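You operate a simulated robot arm through the tools that you are given. There is no shell and no other tool. Be economical: measure what you need, move in short steps, check, and stop when the job is done.

You are at the controls of a simulated two-armed robot. One attempt, no reset.

Task
Pick up the bag from the top of the long bench with one hand, pass it to the other hand and put it on the top of washer twelve. Set down upright: bag.
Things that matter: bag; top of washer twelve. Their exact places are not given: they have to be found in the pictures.

It is judged by the outcome, as a careful person would: the job done as asked, and still so three seconds after it is handed in. It fails if anything else is knocked over, pushed out of place, dropped, spilled or broken.

Robot
Two 7-joint arms with two-finger parallel grippers on one trunk, on a base that drives. Base frame: it is fixed to the floor where the robot stands at the start and does not move with it; the origin is under the middle of the robot, x ahead of it, y to its left, z up; the surface under the hand at the start is at about z = 0.82. Units: m, rad, N and s.
The left shoulder is at the start at [0.02, 0.138, 1.444], the right one opposite. With the tool pointing down near the work surface each hand reaches from about 0.1 to 0.32 m from the robot's upright axis, wherever it stands, measured 20 degrees to its own side. Places, roughly: top of washer twelve [2, 0.8, 0.9]. Payload 1.57 kg a hand.
Tool frame (each hand has its own): the origin (TCP) lies between the finger pads and is the grasp point; the fingertips stand 0.03 m ahead of it; z points along the fingers, y is the line along which they close. The gripper opens to 0.08 m. The fingers are 0.017 m wide and 0.012 m thick; the gripper's body (0.04 by 0.082 m) begins 0.08 m behind the TCP.
Orientation is that of the tool frame in the base frame, as [roll, pitch, yaw] about the fixed x, y, z axes, in that order (R = Rz(yaw) Ry(pitch) Rx(roll)). With the fingers straight down and closing along the base's y, the tool's x points along the base's -x, its y along +y and its z along -z.

Tools
- The arms move only by the tool move_arm. It takes "left_motion", "right_motion" or both (then of equal length, played together; a hand with none holds still); each is a list of rows, each a list of 7 numbers: the closure, from 0 (fully open) to 1 (shut), then the shift along the tool's x, y, z in m, then the turn, a rotation vector about the tool's x, y, z in rad. In form: [[hand, dx, dy, dz, ax, ay, az], ...]. A call has 1 to 8 rows; each row shifts and turns the commanded pose from where the row before left it, along the tool's axes as they then stand. Each row takes 0.2 s and may step no farther than 0.05 m and 0.15 rad from the row before; otherwise, or with a gripper value out of range, the whole call is refused. Where a pose cannot be reached the arm comes as near as it can. A force on the tool above 40 N (or 10 N above the force at the start of the call, whichever is more), or a blocked arm, ends the call early, and 0.2 s more pass. Each finger travels about 0.045 m/s and halts on what it meets, pressing with about 29 N; the grip force reading is that of the motor and also rises with nothing between the fingers. The clock runs only during rows and for 0.2 s after the last one: add rows that do not move to give the fingers time. It gives the time, the measured TCP pose, the force on the tool (base axes), the opening and the grip force at its end, in the units of the frame above (readings bear some noise), with the torque about the TCP (base axes, N m) and any sound that the robot's microphone picked up.
- Cameras (640 x 400 px; columns grow to the right, rows downward): "scene" is now at [0.176, 0.0086, 1.3016]; the picture's right is [0.11, -0.99, 0.00], its down [-0.78, -0.08, -0.62] and it looks along [0.62, 0.07, -0.78] (base axes); focal length 250 px, centre (320, 200). "left" rides on the left gripper at [0.072, 0.007, -0.122] in its tool frame; the picture's right is [-0.09, 1.00, 0.00], its down [-0.84, -0.08, -0.54] and it looks along [-0.54, -0.05, 0.84] (tool axes); focal length 238 px, centre (320, 200). "right" rides on the right gripper at [0.072, -0.007, -0.122] in its tool frame; the picture's right is [0.09, 1.00, 0.00], its down [-0.84, 0.08, -0.54] and it looks along [-0.54, 0.05, 0.84] (tool axes); focal length 238 px, centre (320, 200).
- camera(camera): a new picture of that camera. No time passes.
- lift_body(by): slides the trunk up (or, below 0, down) by that many m; the arms and the scene camera ride with it, the base frame stays. It gives what a move gives, with no picture.
- steer(legs): drives the robot by 1 to 6 legs, each [ahead, left, turn to the left] in m, m and rad, along the robot's own axes; the way and the turn of a leg run together, so that a leg with both is an arc; at most 1.5 m and 3.142 rad a leg. The arms and the cameras ride along, it lands a little off, and it stops where it bumps. It gives what a move gives.
- aim_head(pan, tilt): turns the head with the scene camera to pan (to the left, within 1.047 rad either way) and tilt (down, from -0.506 to 1.204), counted from straight ahead of the robot. It gives what a move gives.
- point_at(camera, pixels): for up to 12 pixels [column, row] of the newest picture of that camera ("zoom" is the newest enlarged one), the place [x, y, z] in the base frame of the surface seen there, good to about 0.002 m. No time passes.
- zoom(camera, box): a new picture of the part [left, top, right, bottom] of that camera's present view, enlarged. No time passes.
- sign_off(): hands the job in; it is judged then, once.

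Keep the steps short. Do not move on a guess: measure, check each grasp and each placing, and mend mistakes. In all there are 80 turns and 58 pictures (those below and enlarged ones count). Leave the grippers open and the arms clear of the work at the hand-in unless told otherwise, and finish with a single line.

The tools are called after "Call:" as a command line: name --argument value ..., lists and objects as JSON in quotes. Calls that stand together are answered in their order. move_arm: Moves the arms, as the interface text tells. Its arguments: {"type":"object","properties":{"left_motion":{"type":"array","items":{"type":"array","items":{"type":"number"}}},"right_motion":{"type":"array","items":{"type":"array","items":{"type":"number"}}}},"required":[]} The other tools are called the same way: lift_body (by) slides the trunk up or down; steer (legs) drives the base; aim_head (pan, tilt) turns the head that bears the scene camera; camera (camera) takes a picture; point_at (camera, pixels) gives the place of the surface under pixels of a picture; zoom (camera, box) takes an enlarged picture of a part of a camera's view; sign_off () hands the job in.

At the start:

```text
time_s: 0.0
left_position: [0.2586, 0.1423, 1.0617]
left_ee_rot: [3.14, -0.001, 3.141]
left_wrist_force: [-0.2, 0.4, -0.1]
left_moment: [0.0, -0.01, -0.01]
left_opening: 0.0803
left_grasp_force: 0.1
right_position: [0.2709, -0.1143, 1.0818]
right_ee_rot: [-3.14, -0.001, 3.14]
right_wrist_force: [-0.2, -0.4, 0.7]
right_moment: [-0.03, 0.03, 0.01]
right_opening: 0.0803
right_grasp_force: 0.1
trunk travel left (down, up): [-0.819, 0.421]
robot x, y, heading: [-0.0007, 0.0026, 0.003]
head pan, tilt: [0.105, 0.902]
```

scene: 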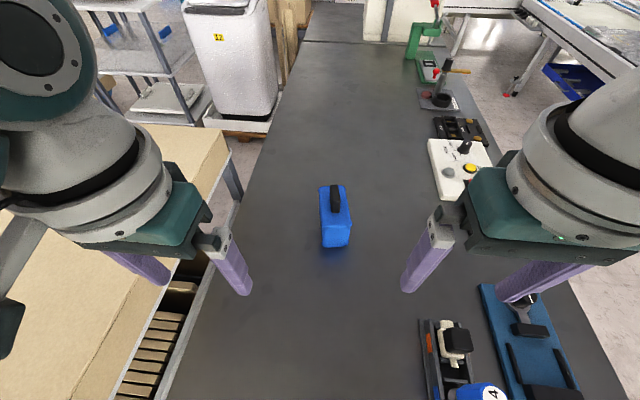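
right: 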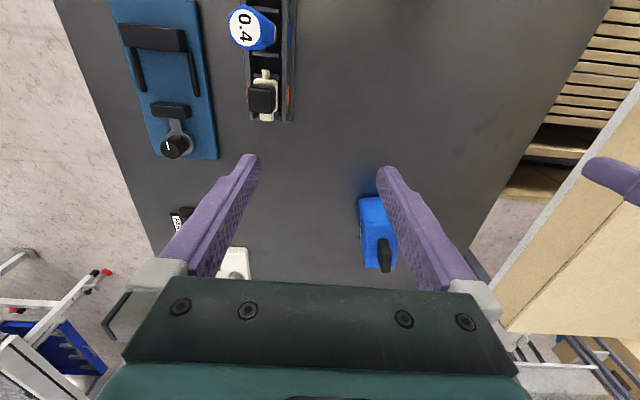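
left: 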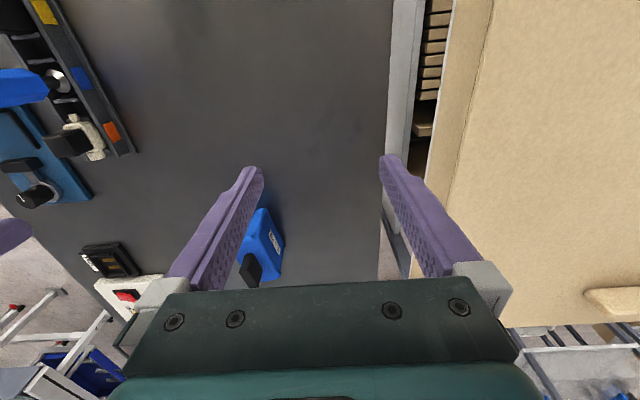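

I see the blue bag with its black handle near (335,215) in the scene view. I'll zoom in on it to measure it.

Call:
zoom --camera "scene" --box '[270, 160, 400, 260]'

Call:
zoom --camera "scene" --box '[160, 0, 340, 140]'

Call:
point_at --camera "scene" --pixels '[[335, 190], [335, 210], [325, 190], [345, 190], [324, 222], [348, 220], [335, 240], [335, 260], [190, 12], [250, 12], [218, 10], [272, 60]]'

```text
4.00 times, centred on (335, 210) of scene
```

zoom: 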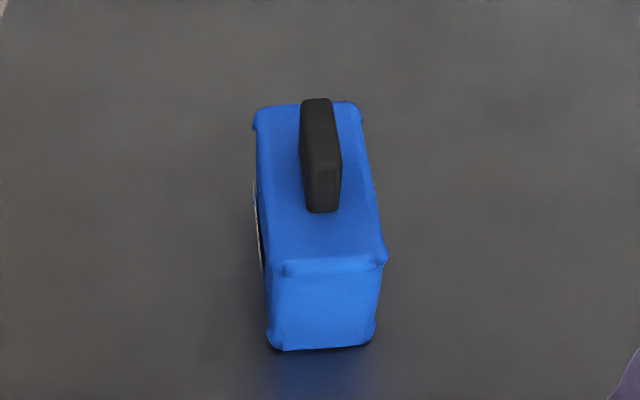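

```text
2.86 times, centred on (250, 70) of scene
```

zoom: 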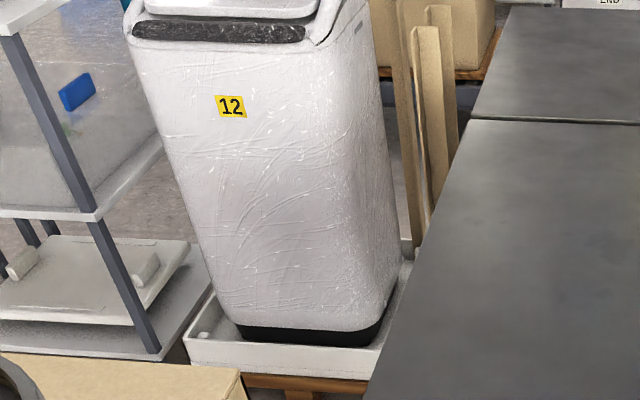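

```text
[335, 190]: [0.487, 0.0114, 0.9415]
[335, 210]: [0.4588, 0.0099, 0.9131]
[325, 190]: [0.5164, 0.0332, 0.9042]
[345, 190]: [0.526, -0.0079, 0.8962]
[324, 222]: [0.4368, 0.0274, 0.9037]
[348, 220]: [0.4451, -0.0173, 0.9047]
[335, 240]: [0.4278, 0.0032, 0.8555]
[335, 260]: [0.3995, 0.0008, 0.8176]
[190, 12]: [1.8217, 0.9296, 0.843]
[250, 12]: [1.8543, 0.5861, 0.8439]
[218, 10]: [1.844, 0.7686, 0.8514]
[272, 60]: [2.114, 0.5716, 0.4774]
```

The bag lies at about x 0.43–0.53, y ±0.025, with its top at 0.905 and its handle up to 0.94. Washer 12 is at the upper left. Next I'll raise the head to see the way there.

Call:
aim_head --pan 0.4 --tilt 0.35

Call:
camera --camera "scene"

Call:
aim_head --pan -0.6 --tilt 0.6

Call:
camera --camera "scene"

Call:
aim_head --pan 1.04 --tilt 0.9

Call:
camera --camera "scene"

```text
time_s: 1.0
left_position: [0.2586, 0.1423, 1.0623]
left_ee_rot: [-3.141, 0.001, -3.141]
left_wrist_force: [0.0, 0.4, 0.3]
left_moment: [0.01, 0.02, -0.01]
left_opening: 0.08
left_grasp_force: 0.0
right_position: [0.2725, -0.1149, 1.0817]
right_ee_rot: [-3.142, 0.0, -3.141]
right_wrist_force: [-0.7, -0.6, 1.3]
right_moment: [0.01, -0.01, 0.0]
right_opening: 0.0799
right_grasp_force: 0.0
trunk travel left (down, up): [-0.819, 0.421]
robot x, y, heading: [0.002, 0.003, 0.003]
head pan, tilt: [0.4, 0.351]
```

```text
52 pictures are left
```

scene: 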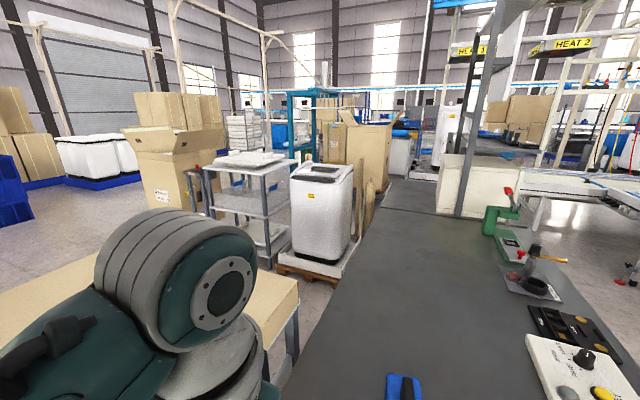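

```text
time_s: 2.2
left_position: [0.2584, 0.1426, 1.0613]
left_ee_rot: [3.141, 0.001, 3.14]
left_wrist_force: [0.7, 0.0, 0.1]
left_moment: [0.01, 0.02, 0.01]
left_opening: 0.08
left_grasp_force: 0.2
right_position: [0.272, -0.1143, 1.0818]
right_ee_rot: [3.141, 0.001, 3.14]
right_wrist_force: [-0.2, 0.5, -0.6]
right_moment: [-0.01, 0.03, -0.03]
right_opening: 0.0797
right_grasp_force: 0.0
trunk travel left (down, up): [-0.819, 0.421]
robot x, y, heading: [-0.0007, -0.0003, 0.001]
head pan, tilt: [-0.6, 0.6]
```

```text
51 pictures are left
```

scene: 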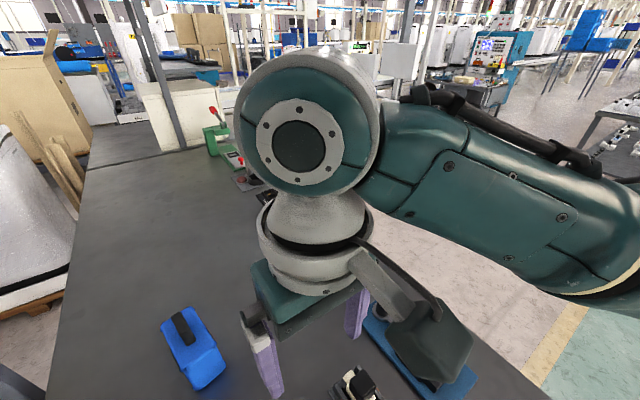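

```text
time_s: 3.9
left_position: [0.2591, 0.1425, 1.0606]
left_ee_rot: [-3.14, 0.0, -3.141]
left_wrist_force: [0.4, 0.7, 0.2]
left_moment: [-0.01, 0.03, 0.0]
left_opening: 0.0799
left_grasp_force: 0.1
right_position: [0.272, -0.1134, 1.0824]
right_ee_rot: [3.141, 0.001, 3.141]
right_wrist_force: [0.2, -0.1, 0.8]
right_moment: [-0.05, 0.03, -0.01]
right_opening: 0.0799
right_grasp_force: 0.2
trunk travel left (down, up): [-0.819, 0.421]
robot x, y, heading: [0.0035, -0.0002, 0.002]
head pan, tilt: [1.04, 0.901]
```

```text
50 pictures are left
```

scene: 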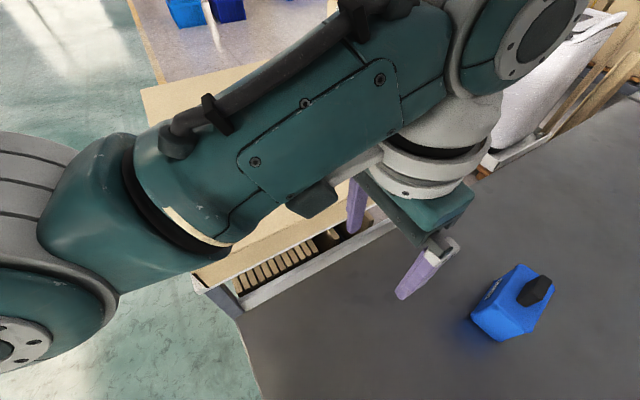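

The way to the washer runs round a cardboard-topped table on the left. I'll raise the trunk for a clearer view so I can map the obstacles.

Call:
lift_body --by 0.4

Call:
aim_head --pan 0.55 --tilt 0.55

Call:
camera --camera "scene"

```text
time_s: 7.8
left_position: [0.258, 0.1429, 1.4607]
left_ee_rot: [3.142, 0.001, -3.14]
left_wrist_force: [0.5, -0.3, 0.5]
left_moment: [0.01, -0.03, 0.01]
left_opening: 0.08
left_grasp_force: 0.0
right_position: [0.2727, -0.1136, 1.4812]
right_ee_rot: [-3.141, 0.001, -3.141]
right_wrist_force: [-0.4, -0.3, -0.6]
right_moment: [0.02, 0.01, 0.0]
right_opening: 0.0802
right_grasp_force: 0.1
trunk travel left (down, up): [-1.219, 0.021]
robot x, y, heading: [-0.0014, 0.0031, -0.001]
head pan, tilt: [1.04, 0.901]
```

```text
time_s: 8.7
left_position: [0.2593, 0.1435, 1.4615]
left_ee_rot: [-3.141, 0.0, -3.141]
left_wrist_force: [-0.1, 0.8, -0.6]
left_moment: [0.02, 0.02, -0.02]
left_opening: 0.0798
left_grasp_force: 0.0
right_position: [0.2719, -0.1142, 1.4814]
right_ee_rot: [3.141, 0.0, 3.14]
right_wrist_force: [-0.6, -0.7, 0.1]
right_moment: [0.03, -0.02, 0.01]
right_opening: 0.0799
right_grasp_force: 0.0
trunk travel left (down, up): [-1.219, 0.021]
robot x, y, heading: [-0.0014, 0.0005, 0.006]
head pan, tilt: [0.55, 0.55]
```

```text
49 pictures are left
```

scene: 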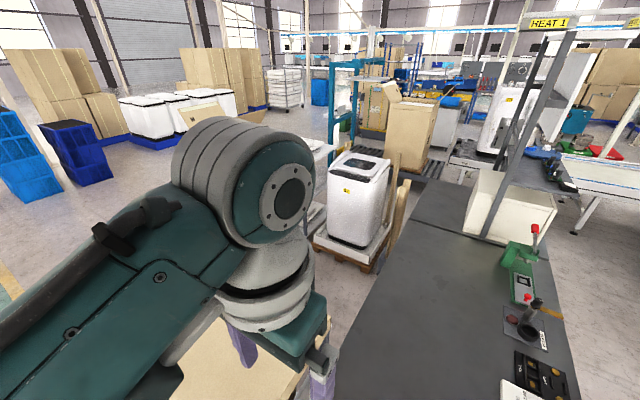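

Call:
zoom --camera "scene" --box '[290, 120, 430, 280]'

Call:
point_at --camera "scene" --pixels '[[332, 166], [375, 175], [345, 152], [389, 158], [362, 160], [360, 168], [313, 245], [372, 270], [410, 190], [335, 360], [480, 210], [320, 270]]'

```text
2.50 times, centred on (360, 200) of scene
```

zoom: 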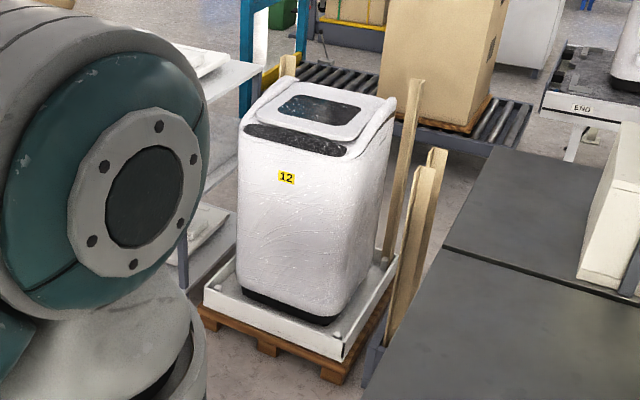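

```text
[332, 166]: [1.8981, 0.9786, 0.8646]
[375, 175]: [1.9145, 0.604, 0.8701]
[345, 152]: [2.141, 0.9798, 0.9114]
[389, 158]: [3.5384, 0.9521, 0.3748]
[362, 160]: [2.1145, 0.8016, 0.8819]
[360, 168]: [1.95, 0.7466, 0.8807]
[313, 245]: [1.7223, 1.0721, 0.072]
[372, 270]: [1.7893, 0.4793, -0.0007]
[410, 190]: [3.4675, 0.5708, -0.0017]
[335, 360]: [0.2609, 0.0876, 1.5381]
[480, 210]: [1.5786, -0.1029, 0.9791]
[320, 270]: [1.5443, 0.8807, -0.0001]
```

Washer 12's top is at about z 0.88, spanning x 1.83–2.2 and y 0.6–0.98. I'll do the pick first. The trunk goes back down, and then the right hand goes above the bag to test the reach while the left hand moves aside.

Call:
lift_body --by -0.4

Call:
aim_head --pan 0.0 --tilt 0.9

Call:
move_arm --right_motion '[[0, -0.04, 0.022, 0.005, 0, 0, 0], [0, -0.04, 0.022, 0.005, 0, 0, 0], [0, -0.04, 0.022, 0.005, 0, 0, 0], [0, -0.04, 0.022, 0.005, 0, 0, 0], [0, -0.04, 0.022, 0.005, 0, 0, 0], [0, 0, 0, 0, 0, 0, -0.09]]' --left_motion '[[0, 0.0, 0.03, -0.02, 0, 0, 0], [0, 0, 0.03, -0.02, 0, 0, 0], [0, 0, 0.03, -0.02, 0, 0, 0], [0, 0, 0, 0, 0, 0, 0], [0, 0, 0, 0, 0, 0, 0], [0, 0, 0, 0, 0, 0, 0]]'

Call:
camera --camera "scene"

Call:
camera --camera "right"

```text
time_s: 12.5
left_position: [0.259, 0.1432, 1.0609]
left_ee_rot: [3.141, 0.0, 3.141]
left_wrist_force: [0.9, 0.1, -0.1]
left_moment: [0.0, 0.0, 0.03]
left_opening: 0.0797
left_grasp_force: 0.0
right_position: [0.2715, -0.1143, 1.0802]
right_ee_rot: [-3.141, -0.001, 3.14]
right_wrist_force: [0.0, 0.2, -0.8]
right_moment: [0.01, -0.03, -0.01]
right_opening: 0.0798
right_grasp_force: 0.0
trunk travel left (down, up): [-0.819, 0.421]
robot x, y, heading: [0.0016, 0.0027, -0.0]
head pan, tilt: [0.55, 0.55]
```

```text
time_s: 13.5
left_position: [0.2582, 0.1421, 1.0622]
left_ee_rot: [-3.141, 0.0, -3.141]
left_wrist_force: [0.2, -0.5, -0.2]
left_moment: [-0.03, -0.01, -0.04]
left_opening: 0.0801
left_grasp_force: 0.0
right_position: [0.2723, -0.1135, 1.0811]
right_ee_rot: [3.14, -0.001, -3.14]
right_wrist_force: [0.2, -0.3, 0.1]
right_moment: [0.03, 0.0, -0.01]
right_opening: 0.0798
right_grasp_force: 0.0
trunk travel left (down, up): [-0.819, 0.421]
robot x, y, heading: [-0.0002, -0.0033, 0.001]
head pan, tilt: [0.0, 0.901]
```

```text
time_s: 15.1
left_position: [0.2632, 0.2773, 1.1002]
left_ee_rot: [3.041, 0.007, -3.119]
left_wrist_force: [0.2, -0.5, 0.1]
left_moment: [-0.01, -0.01, 0.03]
left_opening: 0.08
left_grasp_force: 0.1
left hand out of reach, approached as far as the arm can: row 2, 3
right_position: [0.4176, -0.0294, 1.0674]
right_ee_rot: [3.14, 0.001, -3.05]
right_wrist_force: [-0.1, -0.4, 0.1]
right_moment: [0.01, 0.01, -0.03]
right_opening: 0.0797
right_grasp_force: 0.0
right hand out of reach, approached as far as the arm can: row 4, 5
trunk travel left (down, up): [-0.819, 0.421]
robot x, y, heading: [0.0003, 0.0025, 0.001]
head pan, tilt: [0.0, 0.901]
stopped in row 6 (left hand): the arm was blocked; the commanded pose is now the measured one
```

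```text
47 pictures are left
```

scene: 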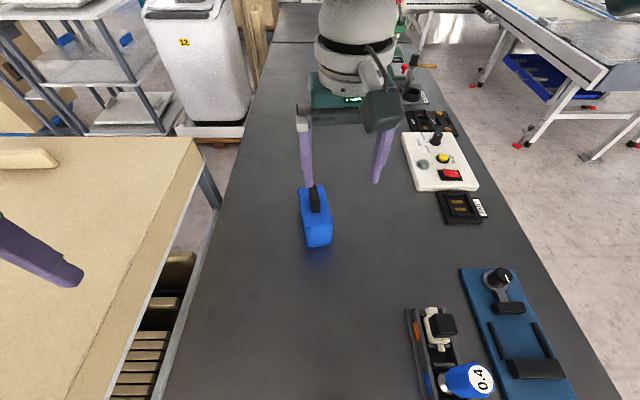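

```text
46 pictures are left
```

right: 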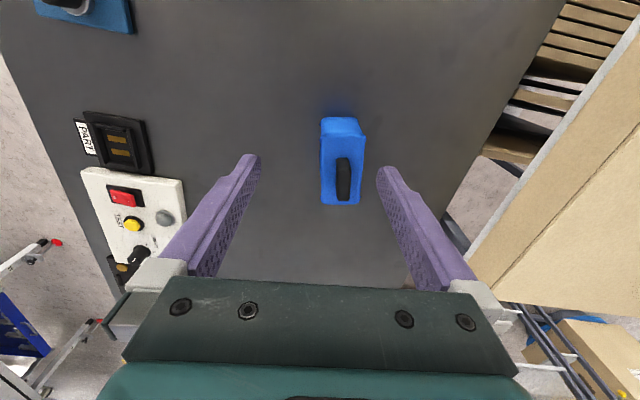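

The right hand stops short at x 0.418, so the trunk needs to come down or the base must go closer. I'll measure the edges of the bench and the table, and the handle.

Call:
point_at --camera "scene" --pixels '[[198, 139], [105, 395], [170, 395], [240, 140], [320, 395], [60, 290], [5, 140], [182, 128], [315, 190], [315, 208], [440, 330], [465, 375]]'

Call:
aim_head --pan 0.0 --tilt 1.2

Call:
camera --camera "scene"

```text
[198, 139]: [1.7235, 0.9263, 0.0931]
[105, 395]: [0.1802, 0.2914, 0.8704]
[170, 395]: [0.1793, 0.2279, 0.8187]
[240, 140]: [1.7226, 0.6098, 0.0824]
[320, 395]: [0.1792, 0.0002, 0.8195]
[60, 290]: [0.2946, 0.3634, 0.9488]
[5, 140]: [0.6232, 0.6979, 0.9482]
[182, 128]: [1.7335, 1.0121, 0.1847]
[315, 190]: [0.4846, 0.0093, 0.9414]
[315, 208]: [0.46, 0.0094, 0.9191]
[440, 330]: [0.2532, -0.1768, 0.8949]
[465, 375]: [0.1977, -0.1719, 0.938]
```

```text
time_s: 15.9
left_position: [0.2618, 0.2767, 1.1]
left_ee_rot: [3.04, 0.005, -3.119]
left_wrist_force: [0.4, 0.2, -0.3]
left_moment: [-0.01, 0.02, -0.02]
left_opening: 0.0798
left_grasp_force: 0.1
right_position: [0.417, -0.0305, 1.0689]
right_ee_rot: [-3.141, 0.002, -3.051]
right_wrist_force: [0.2, 0.2, 1.2]
right_moment: [0.01, -0.02, 0.01]
right_opening: 0.08
right_grasp_force: 0.1
trunk travel left (down, up): [-0.819, 0.421]
robot x, y, heading: [-0.0013, -0.0034, -0.003]
head pan, tilt: [0.0, 1.201]
```

```text
45 pictures are left
```

scene: 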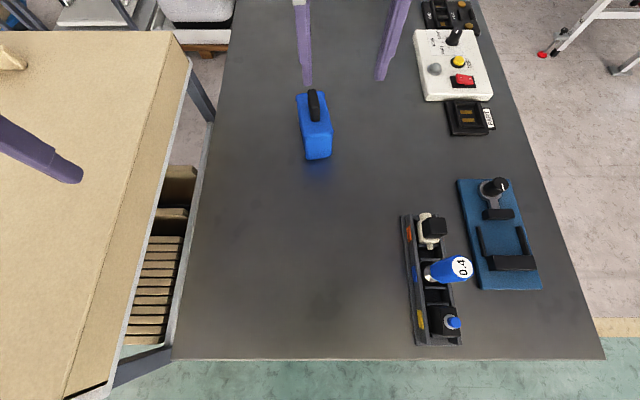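

Call:
point_at --camera "scene" --pixels '[[300, 355], [300, 380], [190, 60], [180, 345], [10, 60], [455, 268], [600, 355], [312, 92], [316, 115], [188, 50], [330, 155], [308, 158]]'

Call:
zoom --camera "scene" --box '[270, 70, 360, 180]'

```text
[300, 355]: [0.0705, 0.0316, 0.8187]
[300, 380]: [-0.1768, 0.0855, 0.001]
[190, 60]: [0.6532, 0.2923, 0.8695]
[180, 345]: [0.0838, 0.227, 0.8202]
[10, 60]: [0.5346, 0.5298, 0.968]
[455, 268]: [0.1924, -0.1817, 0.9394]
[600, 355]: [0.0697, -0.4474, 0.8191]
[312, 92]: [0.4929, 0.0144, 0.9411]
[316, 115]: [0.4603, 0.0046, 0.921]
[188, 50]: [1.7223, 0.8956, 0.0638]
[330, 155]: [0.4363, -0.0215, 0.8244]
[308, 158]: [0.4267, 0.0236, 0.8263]
```

```text
3.64 times, centred on (315, 125) of scene
```

zoom: 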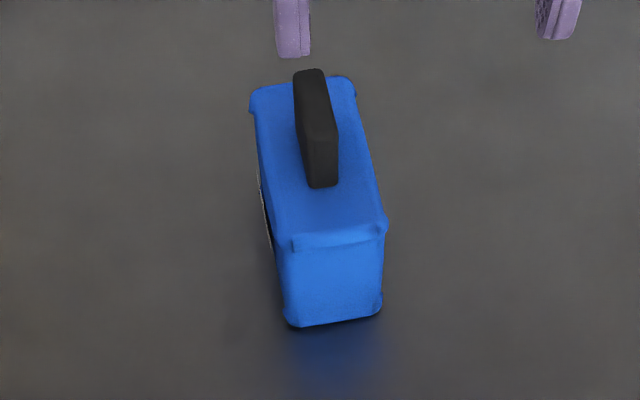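

Call:
point_at --camera "zoom" --pixels '[[258, 92], [350, 85], [290, 236], [380, 222], [308, 76], [325, 175], [300, 80], [316, 180], [318, 125], [290, 310], [376, 305], [325, 200]]'

```text
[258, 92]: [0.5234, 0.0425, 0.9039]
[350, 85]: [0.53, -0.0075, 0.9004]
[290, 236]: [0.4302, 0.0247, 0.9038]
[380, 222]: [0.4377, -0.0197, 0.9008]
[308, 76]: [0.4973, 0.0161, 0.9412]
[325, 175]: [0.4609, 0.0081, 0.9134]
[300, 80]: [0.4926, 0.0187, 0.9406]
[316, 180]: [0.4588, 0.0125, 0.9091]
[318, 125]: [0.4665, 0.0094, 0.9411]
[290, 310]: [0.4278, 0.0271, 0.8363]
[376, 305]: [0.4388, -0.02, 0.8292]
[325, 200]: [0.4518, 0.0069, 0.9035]
```

Now I have the bag: its yaw is about 0.165 and the handle centre is (0.481, 0.012), top at 0.941. I'll raise both hands relative to the trunk, then lower the trunk so the reach gets longer.

Call:
move_arm --right_motion '[[0, 0.03, 0.0, -0.03, 0, 0, 0], [0, 0.03, 0.0, -0.03, 0, 0, 0], [0, 0.02, 0, -0.03, 0, 0, 0], [0, 0, 0, -0.03, 0, 0, 0]]' --left_motion '[[0, 0.0, -0.03, -0.03, 0, 0, 0], [0, 0, -0.03, -0.03, 0, 0, 0], [0, 0, 0, -0.03, 0, 0, 0], [0, 0, 0, -0.03, 0, 0, 0]]'

Call:
lift_body --by -0.12

```text
time_s: 17.1
left_position: [0.2724, 0.2644, 1.1099]
left_ee_rot: [2.948, 0.007, -3.106]
left_wrist_force: [-0.5, 0.4, 0.0]
left_moment: [-0.01, 0.03, 0.02]
left_opening: 0.0801
left_grasp_force: 0.0
left hand out of reach, approached as far as the arm can: row 1, 2, 3, 4
right_position: [0.3376, -0.0383, 1.1876]
right_ee_rot: [-3.141, 0.0, -3.049]
right_wrist_force: [0.4, -0.7, -0.9]
right_moment: [0.0, 0.01, 0.02]
right_opening: 0.0801
right_grasp_force: 0.1
trunk travel left (down, up): [-0.819, 0.421]
robot x, y, heading: [-0.0001, 0.0006, 0.001]
head pan, tilt: [0.0, 1.201]
stopped in row 4 (left hand): the arm was blocked; the commanded pose is now the measured one
```

```text
time_s: 18.6
left_position: [0.2715, 0.2647, 0.9912]
left_ee_rot: [2.947, 0.004, -3.105]
left_wrist_force: [-0.3, -0.1, 0.1]
left_moment: [0.05, -0.03, 0.02]
left_opening: 0.0801
left_grasp_force: 0.0
right_position: [0.3355, -0.0371, 1.0668]
right_ee_rot: [-3.141, 0.0, -3.051]
right_wrist_force: [0.0, 0.5, 0.0]
right_moment: [0.01, -0.02, -0.01]
right_opening: 0.0801
right_grasp_force: 0.0
trunk travel left (down, up): [-0.699, 0.541]
robot x, y, heading: [-0.0044, -0.0003, 0.004]
head pan, tilt: [0.0, 1.201]
```

The left arm seems to be at a joint limit, and it's now low near the table at z 0.99. I'll look at it before moving it.

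Call:
aim_head --pan 0.5 --tilt 0.9

Call:
camera --camera "scene"

```text
time_s: 19.5
left_position: [0.272, 0.2649, 0.9904]
left_ee_rot: [2.949, 0.005, -3.107]
left_wrist_force: [0.0, 1.1, -0.8]
left_moment: [-0.01, 0.02, 0.03]
left_opening: 0.0803
left_grasp_force: 0.0
right_position: [0.3362, -0.038, 1.0675]
right_ee_rot: [-3.139, 0.001, -3.052]
right_wrist_force: [-0.3, -0.2, 0.5]
right_moment: [-0.03, 0.0, -0.03]
right_opening: 0.0803
right_grasp_force: 0.0
trunk travel left (down, up): [-0.699, 0.541]
robot x, y, heading: [-0.0016, 0.0001, 0.004]
head pan, tilt: [0.499, 0.901]
```

```text
43 pictures are left
```

scene: 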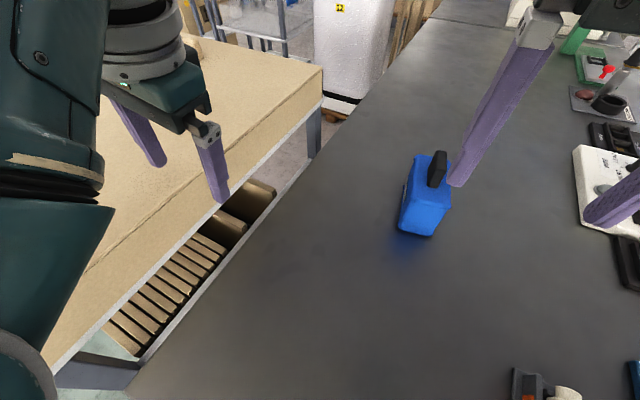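

Call:
move_arm --left_motion '[[0, -0.02, -0.03, -0.01, 0.05, 0, 0], [0, -0.03, -0.03, -0.01, 0.05, 0, 0], [0, -0.03, -0.02, -0.01, 0.05, 0, 0], [0, -0.02, -0.01, -0.01, 0.04, 0, 0]]'

```text
time_s: 20.5
left_position: [0.3749, 0.1804, 1.0188]
left_ee_rot: [3.135, 0.0, -3.092]
left_wrist_force: [-0.8, 0.3, 0.1]
left_moment: [-0.02, -0.01, 0.0]
left_opening: 0.08
left_grasp_force: 0.0
right_position: [0.3374, -0.0383, 1.068]
right_ee_rot: [-3.139, -0.001, -3.051]
right_wrist_force: [0.5, 0.9, -0.5]
right_moment: [0.05, 0.0, -0.01]
right_opening: 0.08
right_grasp_force: 0.1
trunk travel left (down, up): [-0.699, 0.541]
robot x, y, heading: [-0.0029, 0.0002, -0.002]
head pan, tilt: [0.499, 0.901]
```

The left hand is clear again. Now the right hand goes out above the handle.

Call:
move_arm --right_motion '[[0, -0.037, 0.0093, 0.01, 0, 0, 0], [0, -0.037, 0.0093, 0.01, 0, 0, 0], [0, -0.037, 0.0093, 0.01, 0, 0, 0], [0, -0.037, 0.0093, 0.01, 0, 0, 0], [0, 0, 0, 0, 0, 0, -0.075]]'

Call:
camera --camera "right"

```text
time_s: 21.7
left_position: [0.3761, 0.1795, 1.0212]
left_ee_rot: [3.134, 0.005, -3.093]
left_wrist_force: [0.8, -0.2, 0.6]
left_moment: [-0.01, -0.03, -0.01]
left_opening: 0.0801
left_grasp_force: 0.1
right_position: [0.4327, -0.0051, 1.0386]
right_ee_rot: [-3.139, 0.003, -2.974]
right_wrist_force: [0.0, -0.5, -0.1]
right_moment: [0.01, 0.0, -0.01]
right_opening: 0.0799
right_grasp_force: 0.0
right hand out of reach, approached as far as the arm can: row 3, 4
trunk travel left (down, up): [-0.699, 0.541]
robot x, y, heading: [-0.0028, 0.0018, -0.003]
head pan, tilt: [0.499, 0.901]
```

```text
42 pictures are left
```

right: 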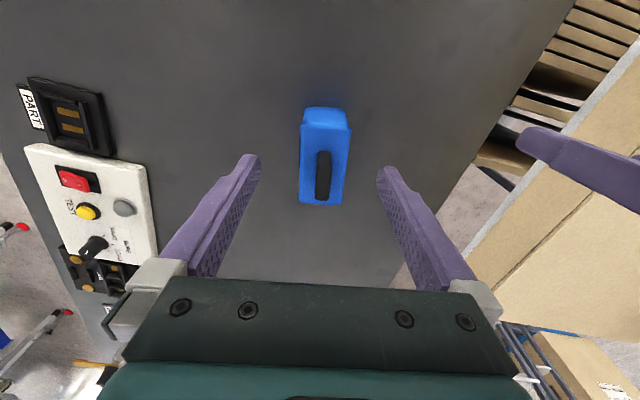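

Pointing straight down, the hand reaches only x 0.433. So the right hand will pitch forward by about 45° and grip the bag's body from its near end, which leaves the handle free for the left hand. I'll tilt the hand now, well above the bag.

Call:
move_arm --right_motion '[[0, 0, 0, -0.01, 0, -0.131, 0], [0, 0, 0, -0.01, 0, -0.131, 0], [0, 0, 0, -0.01, 0, -0.131, 0], [0, 0, 0, -0.01, 0, -0.131, 0], [0, 0, 0, -0.01, 0, -0.131, 0], [0, 0, 0, -0.01, 0, -0.131, 0], [0, 0, 0, 0, 0, 0, 0]]'

Call:
camera --camera "right"

```text
time_s: 23.3
left_position: [0.3761, 0.1805, 1.0195]
left_ee_rot: [3.133, 0.005, -3.094]
left_wrist_force: [0.8, 0.5, 0.3]
left_moment: [0.0, -0.01, 0.0]
left_opening: 0.0798
left_grasp_force: 0.1
right_position: [0.4156, -0.0083, 1.0934]
right_ee_rot: [-3.137, 0.79, -2.973]
right_wrist_force: [0.1, 0.8, 0.8]
right_moment: [-0.02, 0.0, 0.02]
right_opening: 0.08
right_grasp_force: 0.1
trunk travel left (down, up): [-0.699, 0.541]
robot x, y, heading: [0.0018, 0.0011, -0.001]
head pan, tilt: [0.499, 0.901]
```

```text
41 pictures are left
```

right: 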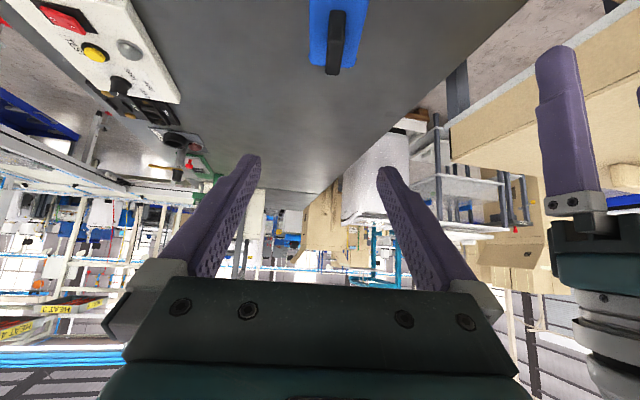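

The right hand is pitched 45° and aligned with the bag at yaw 0.168. Next comes the pre-grasp pose, 0.1 m short of the grasp along the tool axis.

Call:
move_arm --right_motion '[[0, 0.0302, 0.0018, 0.0209, 0, 0, 0], [0, 0.0302, 0.0018, 0.0209, 0, 0, 0], [0, 0.0302, 0.0018, 0.0209, 0, 0, 0], [0, 0.0302, 0.0018, 0.0209, 0, 0, 0], [0, 0, 0, 0, 0, 0, 0]]'

Call:
camera --camera "right"

Call:
aim_head --pan 0.0 --tilt 0.95

Call:
camera --camera "scene"

```text
time_s: 24.5
left_position: [0.3764, 0.1794, 1.0204]
left_ee_rot: [3.131, 0.005, -3.094]
left_wrist_force: [-0.8, 0.4, -1.3]
left_moment: [0.0, -0.02, -0.02]
left_opening: 0.0801
left_grasp_force: 0.0
right_position: [0.3892, -0.0056, 0.9497]
right_ee_rot: [-3.138, 0.787, -2.973]
right_wrist_force: [-0.5, -0.1, 0.2]
right_moment: [0.0, 0.0, 0.0]
right_opening: 0.0799
right_grasp_force: 0.1
trunk travel left (down, up): [-0.699, 0.541]
robot x, y, heading: [0.0, -0.0038, 0.004]
head pan, tilt: [0.499, 0.901]
```

```text
40 pictures are left
```

right: 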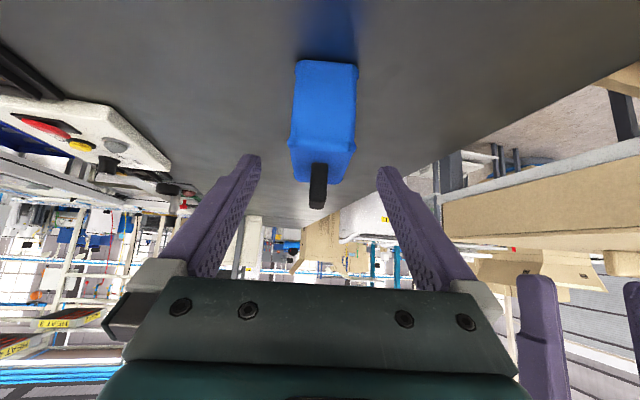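

```text
time_s: 25.4
left_position: [0.376, 0.1798, 1.0197]
left_ee_rot: [3.134, 0.007, -3.094]
left_wrist_force: [0.8, -0.8, -0.3]
left_moment: [-0.03, -0.02, -0.02]
left_opening: 0.08
left_grasp_force: 0.2
right_position: [0.3894, -0.0061, 0.9504]
right_ee_rot: [-3.138, 0.787, -2.972]
right_wrist_force: [0.2, 0.6, 0.1]
right_moment: [-0.02, 0.01, 0.0]
right_opening: 0.0798
right_grasp_force: 0.1
trunk travel left (down, up): [-0.699, 0.541]
robot x, y, heading: [-0.0007, 0.0019, -0.0]
head pan, tilt: [0.0, 0.949]
```

```text
39 pictures are left
```

scene: 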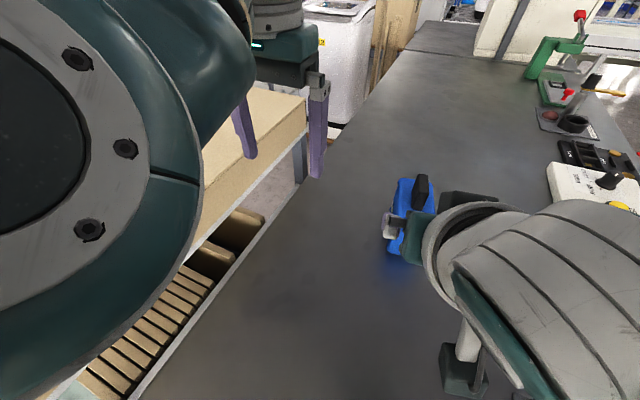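

The view is centred and aligned. The right forearm looks close to the rack near (465,360), so I'll check that clearance.

Call:
point_at --camera "scene" --pixels '[[463, 340], [450, 360], [480, 385], [500, 350], [520, 390], [440, 250], [415, 190], [600, 300]]'

Call:
zoom --camera "scene" --box '[360, 150, 640, 400]'

```text
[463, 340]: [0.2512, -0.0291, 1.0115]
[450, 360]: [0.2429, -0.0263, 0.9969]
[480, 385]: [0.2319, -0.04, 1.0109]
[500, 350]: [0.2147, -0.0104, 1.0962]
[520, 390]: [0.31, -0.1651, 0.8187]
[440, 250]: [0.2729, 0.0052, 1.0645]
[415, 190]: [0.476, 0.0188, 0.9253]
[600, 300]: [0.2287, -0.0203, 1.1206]
```

```text
1.60 times, centred on (500, 275) of scene
```

zoom: 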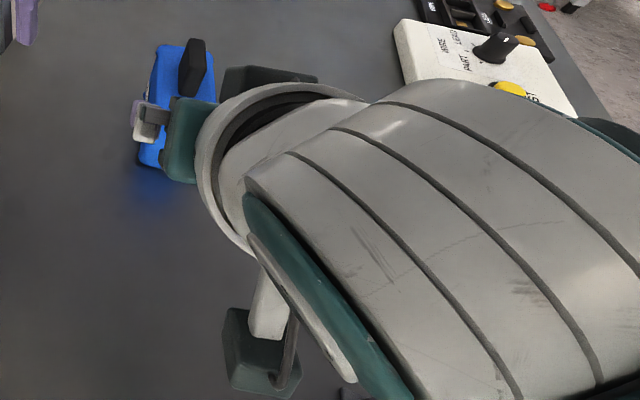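

That was the hand's own camera mount at z≈1.0, which clears the bench and the rack. Now I'll advance 0.1 m along the tool axis.

Call:
move_arm --right_motion '[[0, 0, 0, 0.035, 0, 0, 0], [0, 0, 0, 0.035, 0, 0, 0], [0, 0, 0, 0.03, 0, 0, 0], [0, 0, 0, 0, 0, 0, 0]]'

Call:
camera --camera "right"

```text
time_s: 26.4
left_position: [0.3769, 0.1799, 1.0196]
left_ee_rot: [3.132, 0.006, -3.095]
left_wrist_force: [0.1, 1.2, 0.5]
left_moment: [0.0, 0.01, 0.01]
left_opening: 0.0801
left_grasp_force: 0.1
right_position: [0.458, 0.005, 0.8792]
right_ee_rot: [-3.139, 0.788, -2.971]
right_wrist_force: [0.0, -0.8, -1.6]
right_moment: [-0.02, -0.02, 0.0]
right_opening: 0.08
right_grasp_force: 0.1
trunk travel left (down, up): [-0.699, 0.541]
robot x, y, heading: [-0.0016, 0.0025, 0.002]
head pan, tilt: [0.0, 0.949]
```

```text
37 pictures are left
```

right: 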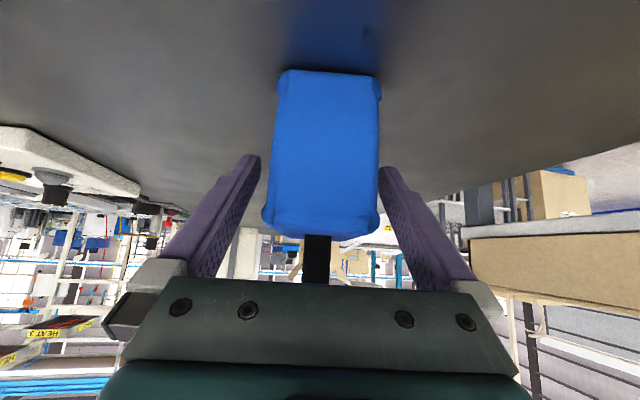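

The fingers straddle the bag's body. Now I'll close the gripper.

Call:
move_arm --right_motion '[[0.5, 0, 0, 0, 0, 0, 0], [1, 0, 0, 0, 0, 0, 0], [1, 0, 0, 0, 0, 0, 0], [1, 0, 0, 0, 0, 0, 0], [1, 0, 0, 0, 0, 0, 0]]'

```text
time_s: 27.6
left_position: [0.376, 0.1814, 1.0206]
left_ee_rot: [3.132, 0.006, -3.094]
left_wrist_force: [0.0, 0.0, -0.3]
left_moment: [-0.02, 0.02, 0.03]
left_opening: 0.0799
left_grasp_force: 0.1
right_position: [0.4588, 0.0053, 0.8799]
right_ee_rot: [-3.14, 0.787, -2.975]
right_wrist_force: [-0.8, 1.7, 3.2]
right_moment: [0.22, 0.04, 0.05]
right_opening: 0.0598
right_grasp_force: 29.1
trunk travel left (down, up): [-0.699, 0.541]
robot x, y, heading: [-0.0028, -0.0029, -0.003]
head pan, tilt: [0.0, 0.949]
```

It gripped at 0.060 opening and 29 N. I'll lift a little straight up and check the hold.

Call:
move_arm --right_motion '[[1, -0.0142, 0, -0.0141, 0, 0, 0], [1, -0.0142, 0, -0.0141, 0, 0, 0], [1, 0, 0, 0, 0, 0, 0]]'

Call:
camera --camera "right"

Call:
camera --camera "scene"

```text
time_s: 28.4
left_position: [0.3756, 0.1806, 1.0197]
left_ee_rot: [3.133, 0.005, -3.097]
left_wrist_force: [0.8, 0.0, 0.1]
left_moment: [-0.01, -0.02, -0.01]
left_opening: 0.08
left_grasp_force: 0.1
right_position: [0.4584, 0.0067, 0.9181]
right_ee_rot: [-3.139, 0.785, -2.973]
right_wrist_force: [-0.7, 0.3, 0.0]
right_moment: [0.08, -0.02, -0.01]
right_opening: 0.0597
right_grasp_force: 29.1
trunk travel left (down, up): [-0.699, 0.541]
robot x, y, heading: [0.0017, 0.0033, -0.001]
head pan, tilt: [0.0, 0.949]
```

```text
36 pictures are left
```

right: 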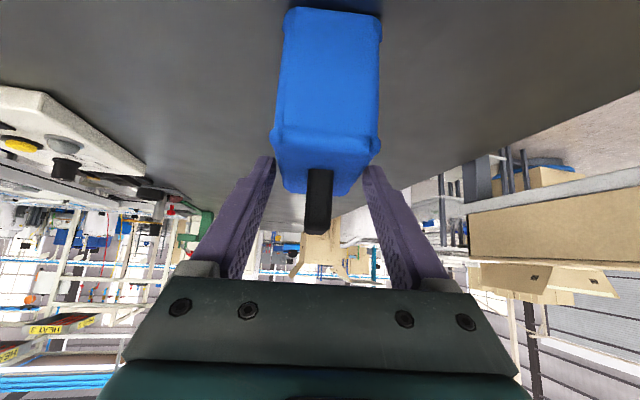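

```text
35 pictures are left
```

scene: 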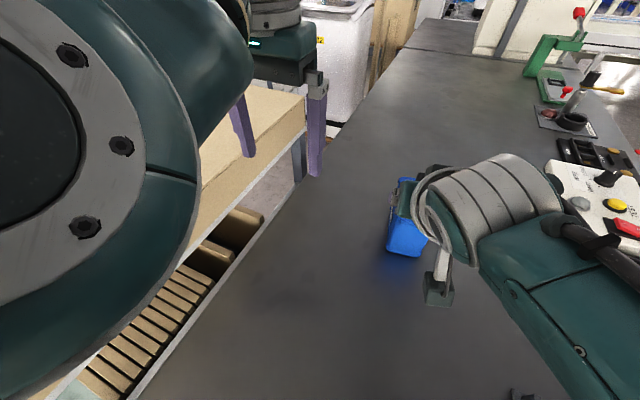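

The bag shifted in the view as the hand rose, so I need to know if it lifted, tilted or slipped.

Call:
point_at --camera "right" --pixels '[[330, 12], [300, 14], [370, 18], [280, 125], [370, 140], [330, 130], [300, 185], [350, 190], [320, 175], [318, 225], [330, 60]]'

Call:
point_at --camera "scene" --pixels '[[405, 255], [395, 245], [418, 250], [405, 225], [402, 185]]'

Call:
zoom --camera "scene" --box '[340, 140, 500, 320]'

```text
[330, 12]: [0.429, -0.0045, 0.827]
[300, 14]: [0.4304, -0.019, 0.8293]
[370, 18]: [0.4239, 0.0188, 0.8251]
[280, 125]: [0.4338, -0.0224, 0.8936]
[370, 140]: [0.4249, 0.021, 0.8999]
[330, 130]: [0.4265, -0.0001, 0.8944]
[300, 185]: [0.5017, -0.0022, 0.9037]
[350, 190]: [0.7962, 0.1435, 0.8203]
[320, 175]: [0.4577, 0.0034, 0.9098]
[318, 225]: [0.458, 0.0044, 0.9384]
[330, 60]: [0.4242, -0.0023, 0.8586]
```

```text
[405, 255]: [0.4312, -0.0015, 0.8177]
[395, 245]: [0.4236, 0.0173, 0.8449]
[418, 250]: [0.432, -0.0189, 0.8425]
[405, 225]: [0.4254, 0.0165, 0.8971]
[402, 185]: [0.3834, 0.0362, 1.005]
```

```text
2.22 times, centred on (420, 230) of scene
```

zoom: 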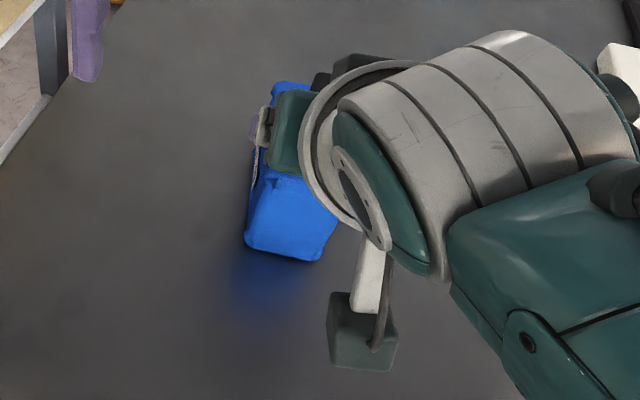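

The bag stayed on the bench, so the fingers slid off its upper part. I'll look closer at the finger contact.

Call:
zoom --camera "right" --box '[200, 100, 440, 260]'

Call:
move_arm --right_motion '[[1, 0, 0, 0, 0, 0, 0], [1, 0, 0, 0, 0, 0, 0]]'

```text
2.50 times, centred on (320, 180) of right
```

zoom: 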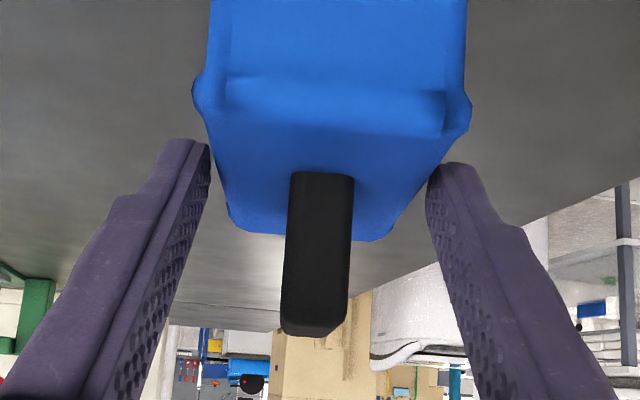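

```text
time_s: 29.1
left_position: [0.3768, 0.1807, 1.0195]
left_ee_rot: [3.132, 0.005, -3.094]
left_wrist_force: [-0.2, 0.0, 0.1]
left_moment: [0.01, -0.01, 0.0]
left_opening: 0.0802
left_grasp_force: 0.2
right_position: [0.4585, 0.0073, 0.9189]
right_ee_rot: [-3.137, 0.786, -2.973]
right_wrist_force: [-0.1, -0.2, -0.6]
right_moment: [0.01, 0.04, 0.03]
right_opening: 0.0598
right_grasp_force: 28.6
trunk travel left (down, up): [-0.699, 0.541]
robot x, y, heading: [-0.003, 0.0014, -0.001]
head pan, tilt: [0.0, 0.949]
```

The tips barely hold the body's top. I'll open, go deeper (TCP at z≈0.864 near the bag's middle) and grip again, then lift slowly.

Call:
move_arm --right_motion '[[0, 0, 0, 0, 0, 0, 0], [0, 0, 0, 0, 0, 0, 0], [0, 0.014, 0, 0.025, 0, 0, 0], [0, 0.014, 0, 0.025, 0, 0, 0], [0, 0, 0, 0, 0, 0, 0]]'

Call:
move_arm --right_motion '[[1, 0, 0, 0, 0, 0, 0], [1, 0, 0, 0, 0, 0, 0], [1, 0, 0, 0, 0, 0, 0], [1, 0, 0, 0, 0, 0, 0], [1, 0, 0, 0, 0, 0, 0], [1, 0, 0, 0, 0, 0, 0]]'

Call:
move_arm --right_motion '[[1, -0.0036, 0, -0.0036, 0, 0, 0], [1, 0, 0, 0, 0, 0, 0], [1, -0.0036, 0, -0.0036, 0, 0, 0], [1, 0, 0, 0, 0, 0, 0]]'

Call:
camera --camera "right"

```text
time_s: 30.2
left_position: [0.3773, 0.1811, 1.0205]
left_ee_rot: [3.13, 0.005, -3.097]
left_wrist_force: [-0.6, 0.2, 0.0]
left_moment: [0.03, 0.01, 0.0]
left_opening: 0.08
left_grasp_force: 0.2
right_position: [0.4691, -0.0001, 0.8739]
right_ee_rot: [-3.141, 0.787, -2.974]
right_wrist_force: [0.0, -0.5, -0.2]
right_moment: [-0.03, 0.02, 0.02]
right_opening: 0.0798
right_grasp_force: 0.1
right hand out of reach, approached as far as the arm can: row 4
trunk travel left (down, up): [-0.699, 0.541]
robot x, y, heading: [-0.0025, -0.0016, -0.002]
head pan, tilt: [0.0, 0.949]
```

```text
time_s: 31.6
left_position: [0.3764, 0.1809, 1.0214]
left_ee_rot: [3.132, 0.005, -3.094]
left_wrist_force: [-0.5, 0.5, -0.3]
left_moment: [-0.01, 0.01, -0.01]
left_opening: 0.08
left_grasp_force: 0.0
right_position: [0.4702, 0.0002, 0.8744]
right_ee_rot: [-3.14, 0.787, -2.974]
right_wrist_force: [-1.8, 2.2, 3.7]
right_moment: [0.29, -0.06, 0.05]
right_opening: 0.0598
right_grasp_force: 29.5
trunk travel left (down, up): [-0.699, 0.541]
robot x, y, heading: [-0.0002, 0.0018, -0.003]
head pan, tilt: [0.0, 0.949]
```

```text
time_s: 32.6
left_position: [0.3767, 0.1803, 1.0207]
left_ee_rot: [3.132, 0.005, -3.094]
left_wrist_force: [-0.4, 0.0, -0.2]
left_moment: [0.03, 0.0, -0.01]
left_opening: 0.0798
left_grasp_force: 0.1
right_position: [0.4677, -0.0002, 0.8841]
right_ee_rot: [-3.137, 0.786, -2.971]
right_wrist_force: [1.0, 0.1, -2.8]
right_moment: [0.0, 0.06, 0.01]
right_opening: 0.06
right_grasp_force: 29.4
trunk travel left (down, up): [-0.699, 0.541]
robot x, y, heading: [-0.0009, -0.0012, -0.003]
head pan, tilt: [0.0, 0.949]
```

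```text
32 pictures are left
```

right: 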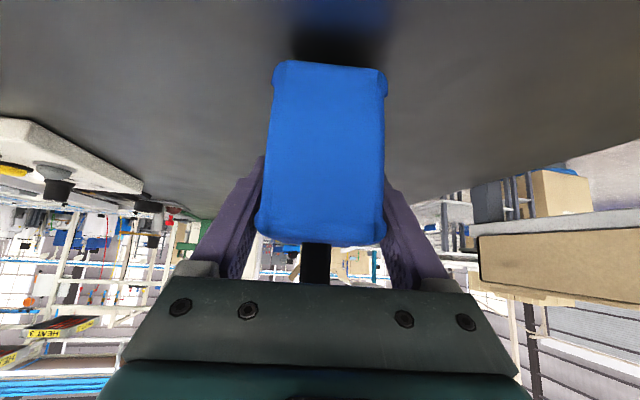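

The wrist now reads −2.8 N, which suggests the bag is hanging. I'll check the height of its bottom edge.

Call:
point_at --camera "right" --pixels '[[330, 68], [290, 66], [378, 76], [325, 235], [325, 150], [315, 265]]'

Call:
move_arm --right_motion '[[1, -0.0071, 0, -0.0071, 0, 0, 0], [1, -0.0071, 0, -0.0071, 0, 0, 0], [1, 0, 0, 0, 0, 0, 0], [1, 0, 0, 0, 0, 0, 0]]'

Call:
camera --camera "right"

```text
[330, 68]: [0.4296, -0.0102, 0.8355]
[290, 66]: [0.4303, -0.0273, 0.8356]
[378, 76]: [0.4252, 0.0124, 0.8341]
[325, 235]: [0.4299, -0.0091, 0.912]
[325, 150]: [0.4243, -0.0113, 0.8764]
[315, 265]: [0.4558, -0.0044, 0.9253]
```

```text
time_s: 33.6
left_position: [0.3762, 0.1806, 1.0193]
left_ee_rot: [3.133, 0.005, -3.096]
left_wrist_force: [0.9, 0.2, 0.3]
left_moment: [0.02, -0.03, -0.03]
left_opening: 0.0801
left_grasp_force: 0.2
right_position: [0.4669, 0.0006, 0.9032]
right_ee_rot: [-3.138, 0.786, -2.973]
right_wrist_force: [0.9, 0.4, -2.6]
right_moment: [0.01, 0.02, -0.04]
right_opening: 0.0595
right_grasp_force: 28.7
trunk travel left (down, up): [-0.699, 0.541]
robot x, y, heading: [-0.0027, -0.0005, -0.001]
head pan, tilt: [0.0, 0.949]
```

```text
31 pictures are left
```

right: 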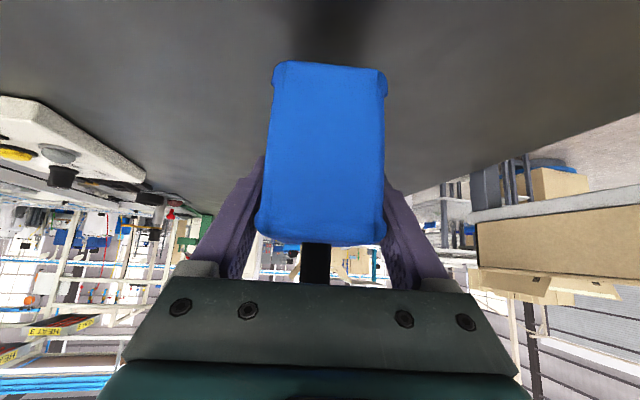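

The bag is held now: it moved with the hand and weighs about 0.27 kg. I'll raise it and bring it back a bit, and shift the left hand up and outward to make room.

Call:
move_arm --right_motion '[[1, -0.004, 0.0042, -0.0386, 0, 0, 0], [1, -0.004, 0.0042, -0.0386, 0, 0, 0], [1, -0.004, 0.0042, -0.0386, 0, 0, 0], [1, -0.004, 0.0042, -0.0386, 0, 0, 0], [1, 0, 0, 0, 0, 0, 0]]' --left_motion '[[0, 0, 0, -0.02, 0, 0, 0], [0, 0, 0.01, -0.02, 0, 0, 0], [0, 0, 0.01, -0.02, 0, 0, 0], [0, 0, 0.01, -0.02, 0, 0, 0], [0, 0, 0, 0, 0, 0, 0]]'

```text
time_s: 35.0
left_position: [0.4017, 0.2145, 1.0777]
left_ee_rot: [-3.138, 0.003, -3.1]
left_wrist_force: [-0.9, -0.3, 0.2]
left_moment: [0.01, -0.01, 0.04]
left_opening: 0.0798
left_grasp_force: 0.1
left hand out of reach, approached as far as the arm can: row 1, 2, 3, 4
right_position: [0.3703, -0.0269, 1.01]
right_ee_rot: [-3.01, 0.773, -2.884]
right_wrist_force: [0.3, 0.5, -2.2]
right_moment: [0.0, 0.06, 0.02]
right_opening: 0.0598
right_grasp_force: 29.2
trunk travel left (down, up): [-0.699, 0.541]
robot x, y, heading: [-0.0021, -0.0035, 0.002]
head pan, tilt: [0.0, 0.949]
stopped in row 5 (right hand): the arm was blocked; the commanded pose is now the measured one
```

The right arm neared a limit while pulling back. I'll test yawing it to the left here in small steps, moving slightly outward.

Call:
move_arm --right_motion '[[1, -0.007, -0.002, 0.007, -0.091, -0.012, -0.092], [1, -0.007, -0.002, 0.007, -0.091, -0.012, -0.092], [1, -0.007, -0.002, 0.007, -0.091, -0.012, -0.092], [1, 0, 0, 0, -0.091, -0.012, -0.092]]'

```text
time_s: 36.0
left_position: [0.4011, 0.2157, 1.077]
left_ee_rot: [-3.139, 0.004, -3.099]
left_wrist_force: [-0.4, 0.4, -0.8]
left_moment: [-0.03, 0.01, -0.06]
left_opening: 0.0801
left_grasp_force: 0.1
right_position: [0.4006, -0.0214, 1.0134]
right_ee_rot: [-3.022, 0.782, -2.37]
right_wrist_force: [-0.1, -0.4, -2.3]
right_moment: [-0.06, 0.01, -0.04]
right_opening: 0.06
right_grasp_force: 28.8
trunk travel left (down, up): [-0.699, 0.541]
robot x, y, heading: [-0.0005, -0.0003, -0.007]
head pan, tilt: [0.0, 0.949]
```

Yawing works. I'll level the roll and continue to a yaw of about 1.35.

Call:
move_arm --right_motion '[[1, 0, 0, 0, -0.12, 0, 0], [1, 0, 0, 0, -0.1, 0, -0.1], [1, 0, 0, 0, -0.1, 0, -0.1], [1, 0, 0, 0, -0.1, 0, -0.1], [1, 0, 0, 0, -0.1, 0, -0.1], [1, 0, 0, 0, 0, 0, 0]]'

Call:
aim_head --pan 0.1 --tilt 0.6

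Call:
camera --camera "scene"

```text
time_s: 37.5
left_position: [0.4015, 0.2176, 1.0771]
left_ee_rot: [-3.142, 0.004, -3.099]
left_wrist_force: [0.0, 0.4, 0.0]
left_moment: [-0.01, 0.0, 0.01]
left_opening: 0.0802
left_grasp_force: 0.0
right_position: [0.4006, -0.0213, 1.0122]
right_ee_rot: [3.139, 0.784, -1.808]
right_wrist_force: [-0.4, 0.7, -3.6]
right_moment: [-0.04, 0.01, -0.03]
right_opening: 0.0598
right_grasp_force: 29.1
trunk travel left (down, up): [-0.699, 0.541]
robot x, y, heading: [-0.0016, -0.0007, -0.003]
head pan, tilt: [0.0, 0.949]
```

```text
time_s: 38.3
left_position: [0.4024, 0.2172, 1.0773]
left_ee_rot: [-3.139, 0.008, -3.096]
left_wrist_force: [0.3, 0.0, -0.6]
left_moment: [0.0, -0.02, -0.01]
left_opening: 0.0801
left_grasp_force: 0.1
right_position: [0.3997, -0.0217, 1.0123]
right_ee_rot: [3.139, 0.784, -1.808]
right_wrist_force: [0.3, -0.4, -3.5]
right_moment: [-0.06, 0.04, 0.01]
right_opening: 0.0596
right_grasp_force: 28.8
trunk travel left (down, up): [-0.699, 0.541]
robot x, y, heading: [0.0024, 0.0024, 0.001]
head pan, tilt: [0.099, 0.6]
```

```text
30 pictures are left
```

scene: 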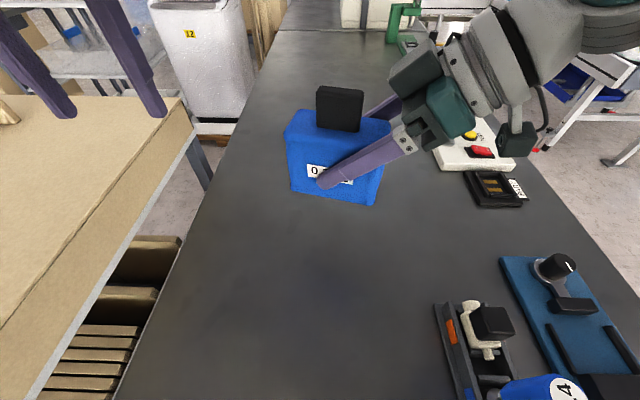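

The bag hangs upright with its length along y and the handle free. I'll measure the handle for the left hand.

Call:
point_at --camera "scene" --pixels '[[320, 92], [360, 95], [357, 128], [320, 124], [340, 110], [340, 88], [290, 130], [295, 185], [372, 200], [300, 118], [330, 140], [375, 143]]'

```text
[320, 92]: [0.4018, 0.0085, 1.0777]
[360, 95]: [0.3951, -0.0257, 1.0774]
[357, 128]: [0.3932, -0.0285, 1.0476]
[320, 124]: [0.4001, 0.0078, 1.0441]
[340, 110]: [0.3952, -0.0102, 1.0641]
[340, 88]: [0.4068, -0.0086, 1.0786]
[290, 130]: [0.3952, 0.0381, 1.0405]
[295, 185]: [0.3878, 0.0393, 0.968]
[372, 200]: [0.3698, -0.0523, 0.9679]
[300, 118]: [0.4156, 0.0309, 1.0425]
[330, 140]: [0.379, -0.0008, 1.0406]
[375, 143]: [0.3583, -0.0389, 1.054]
```

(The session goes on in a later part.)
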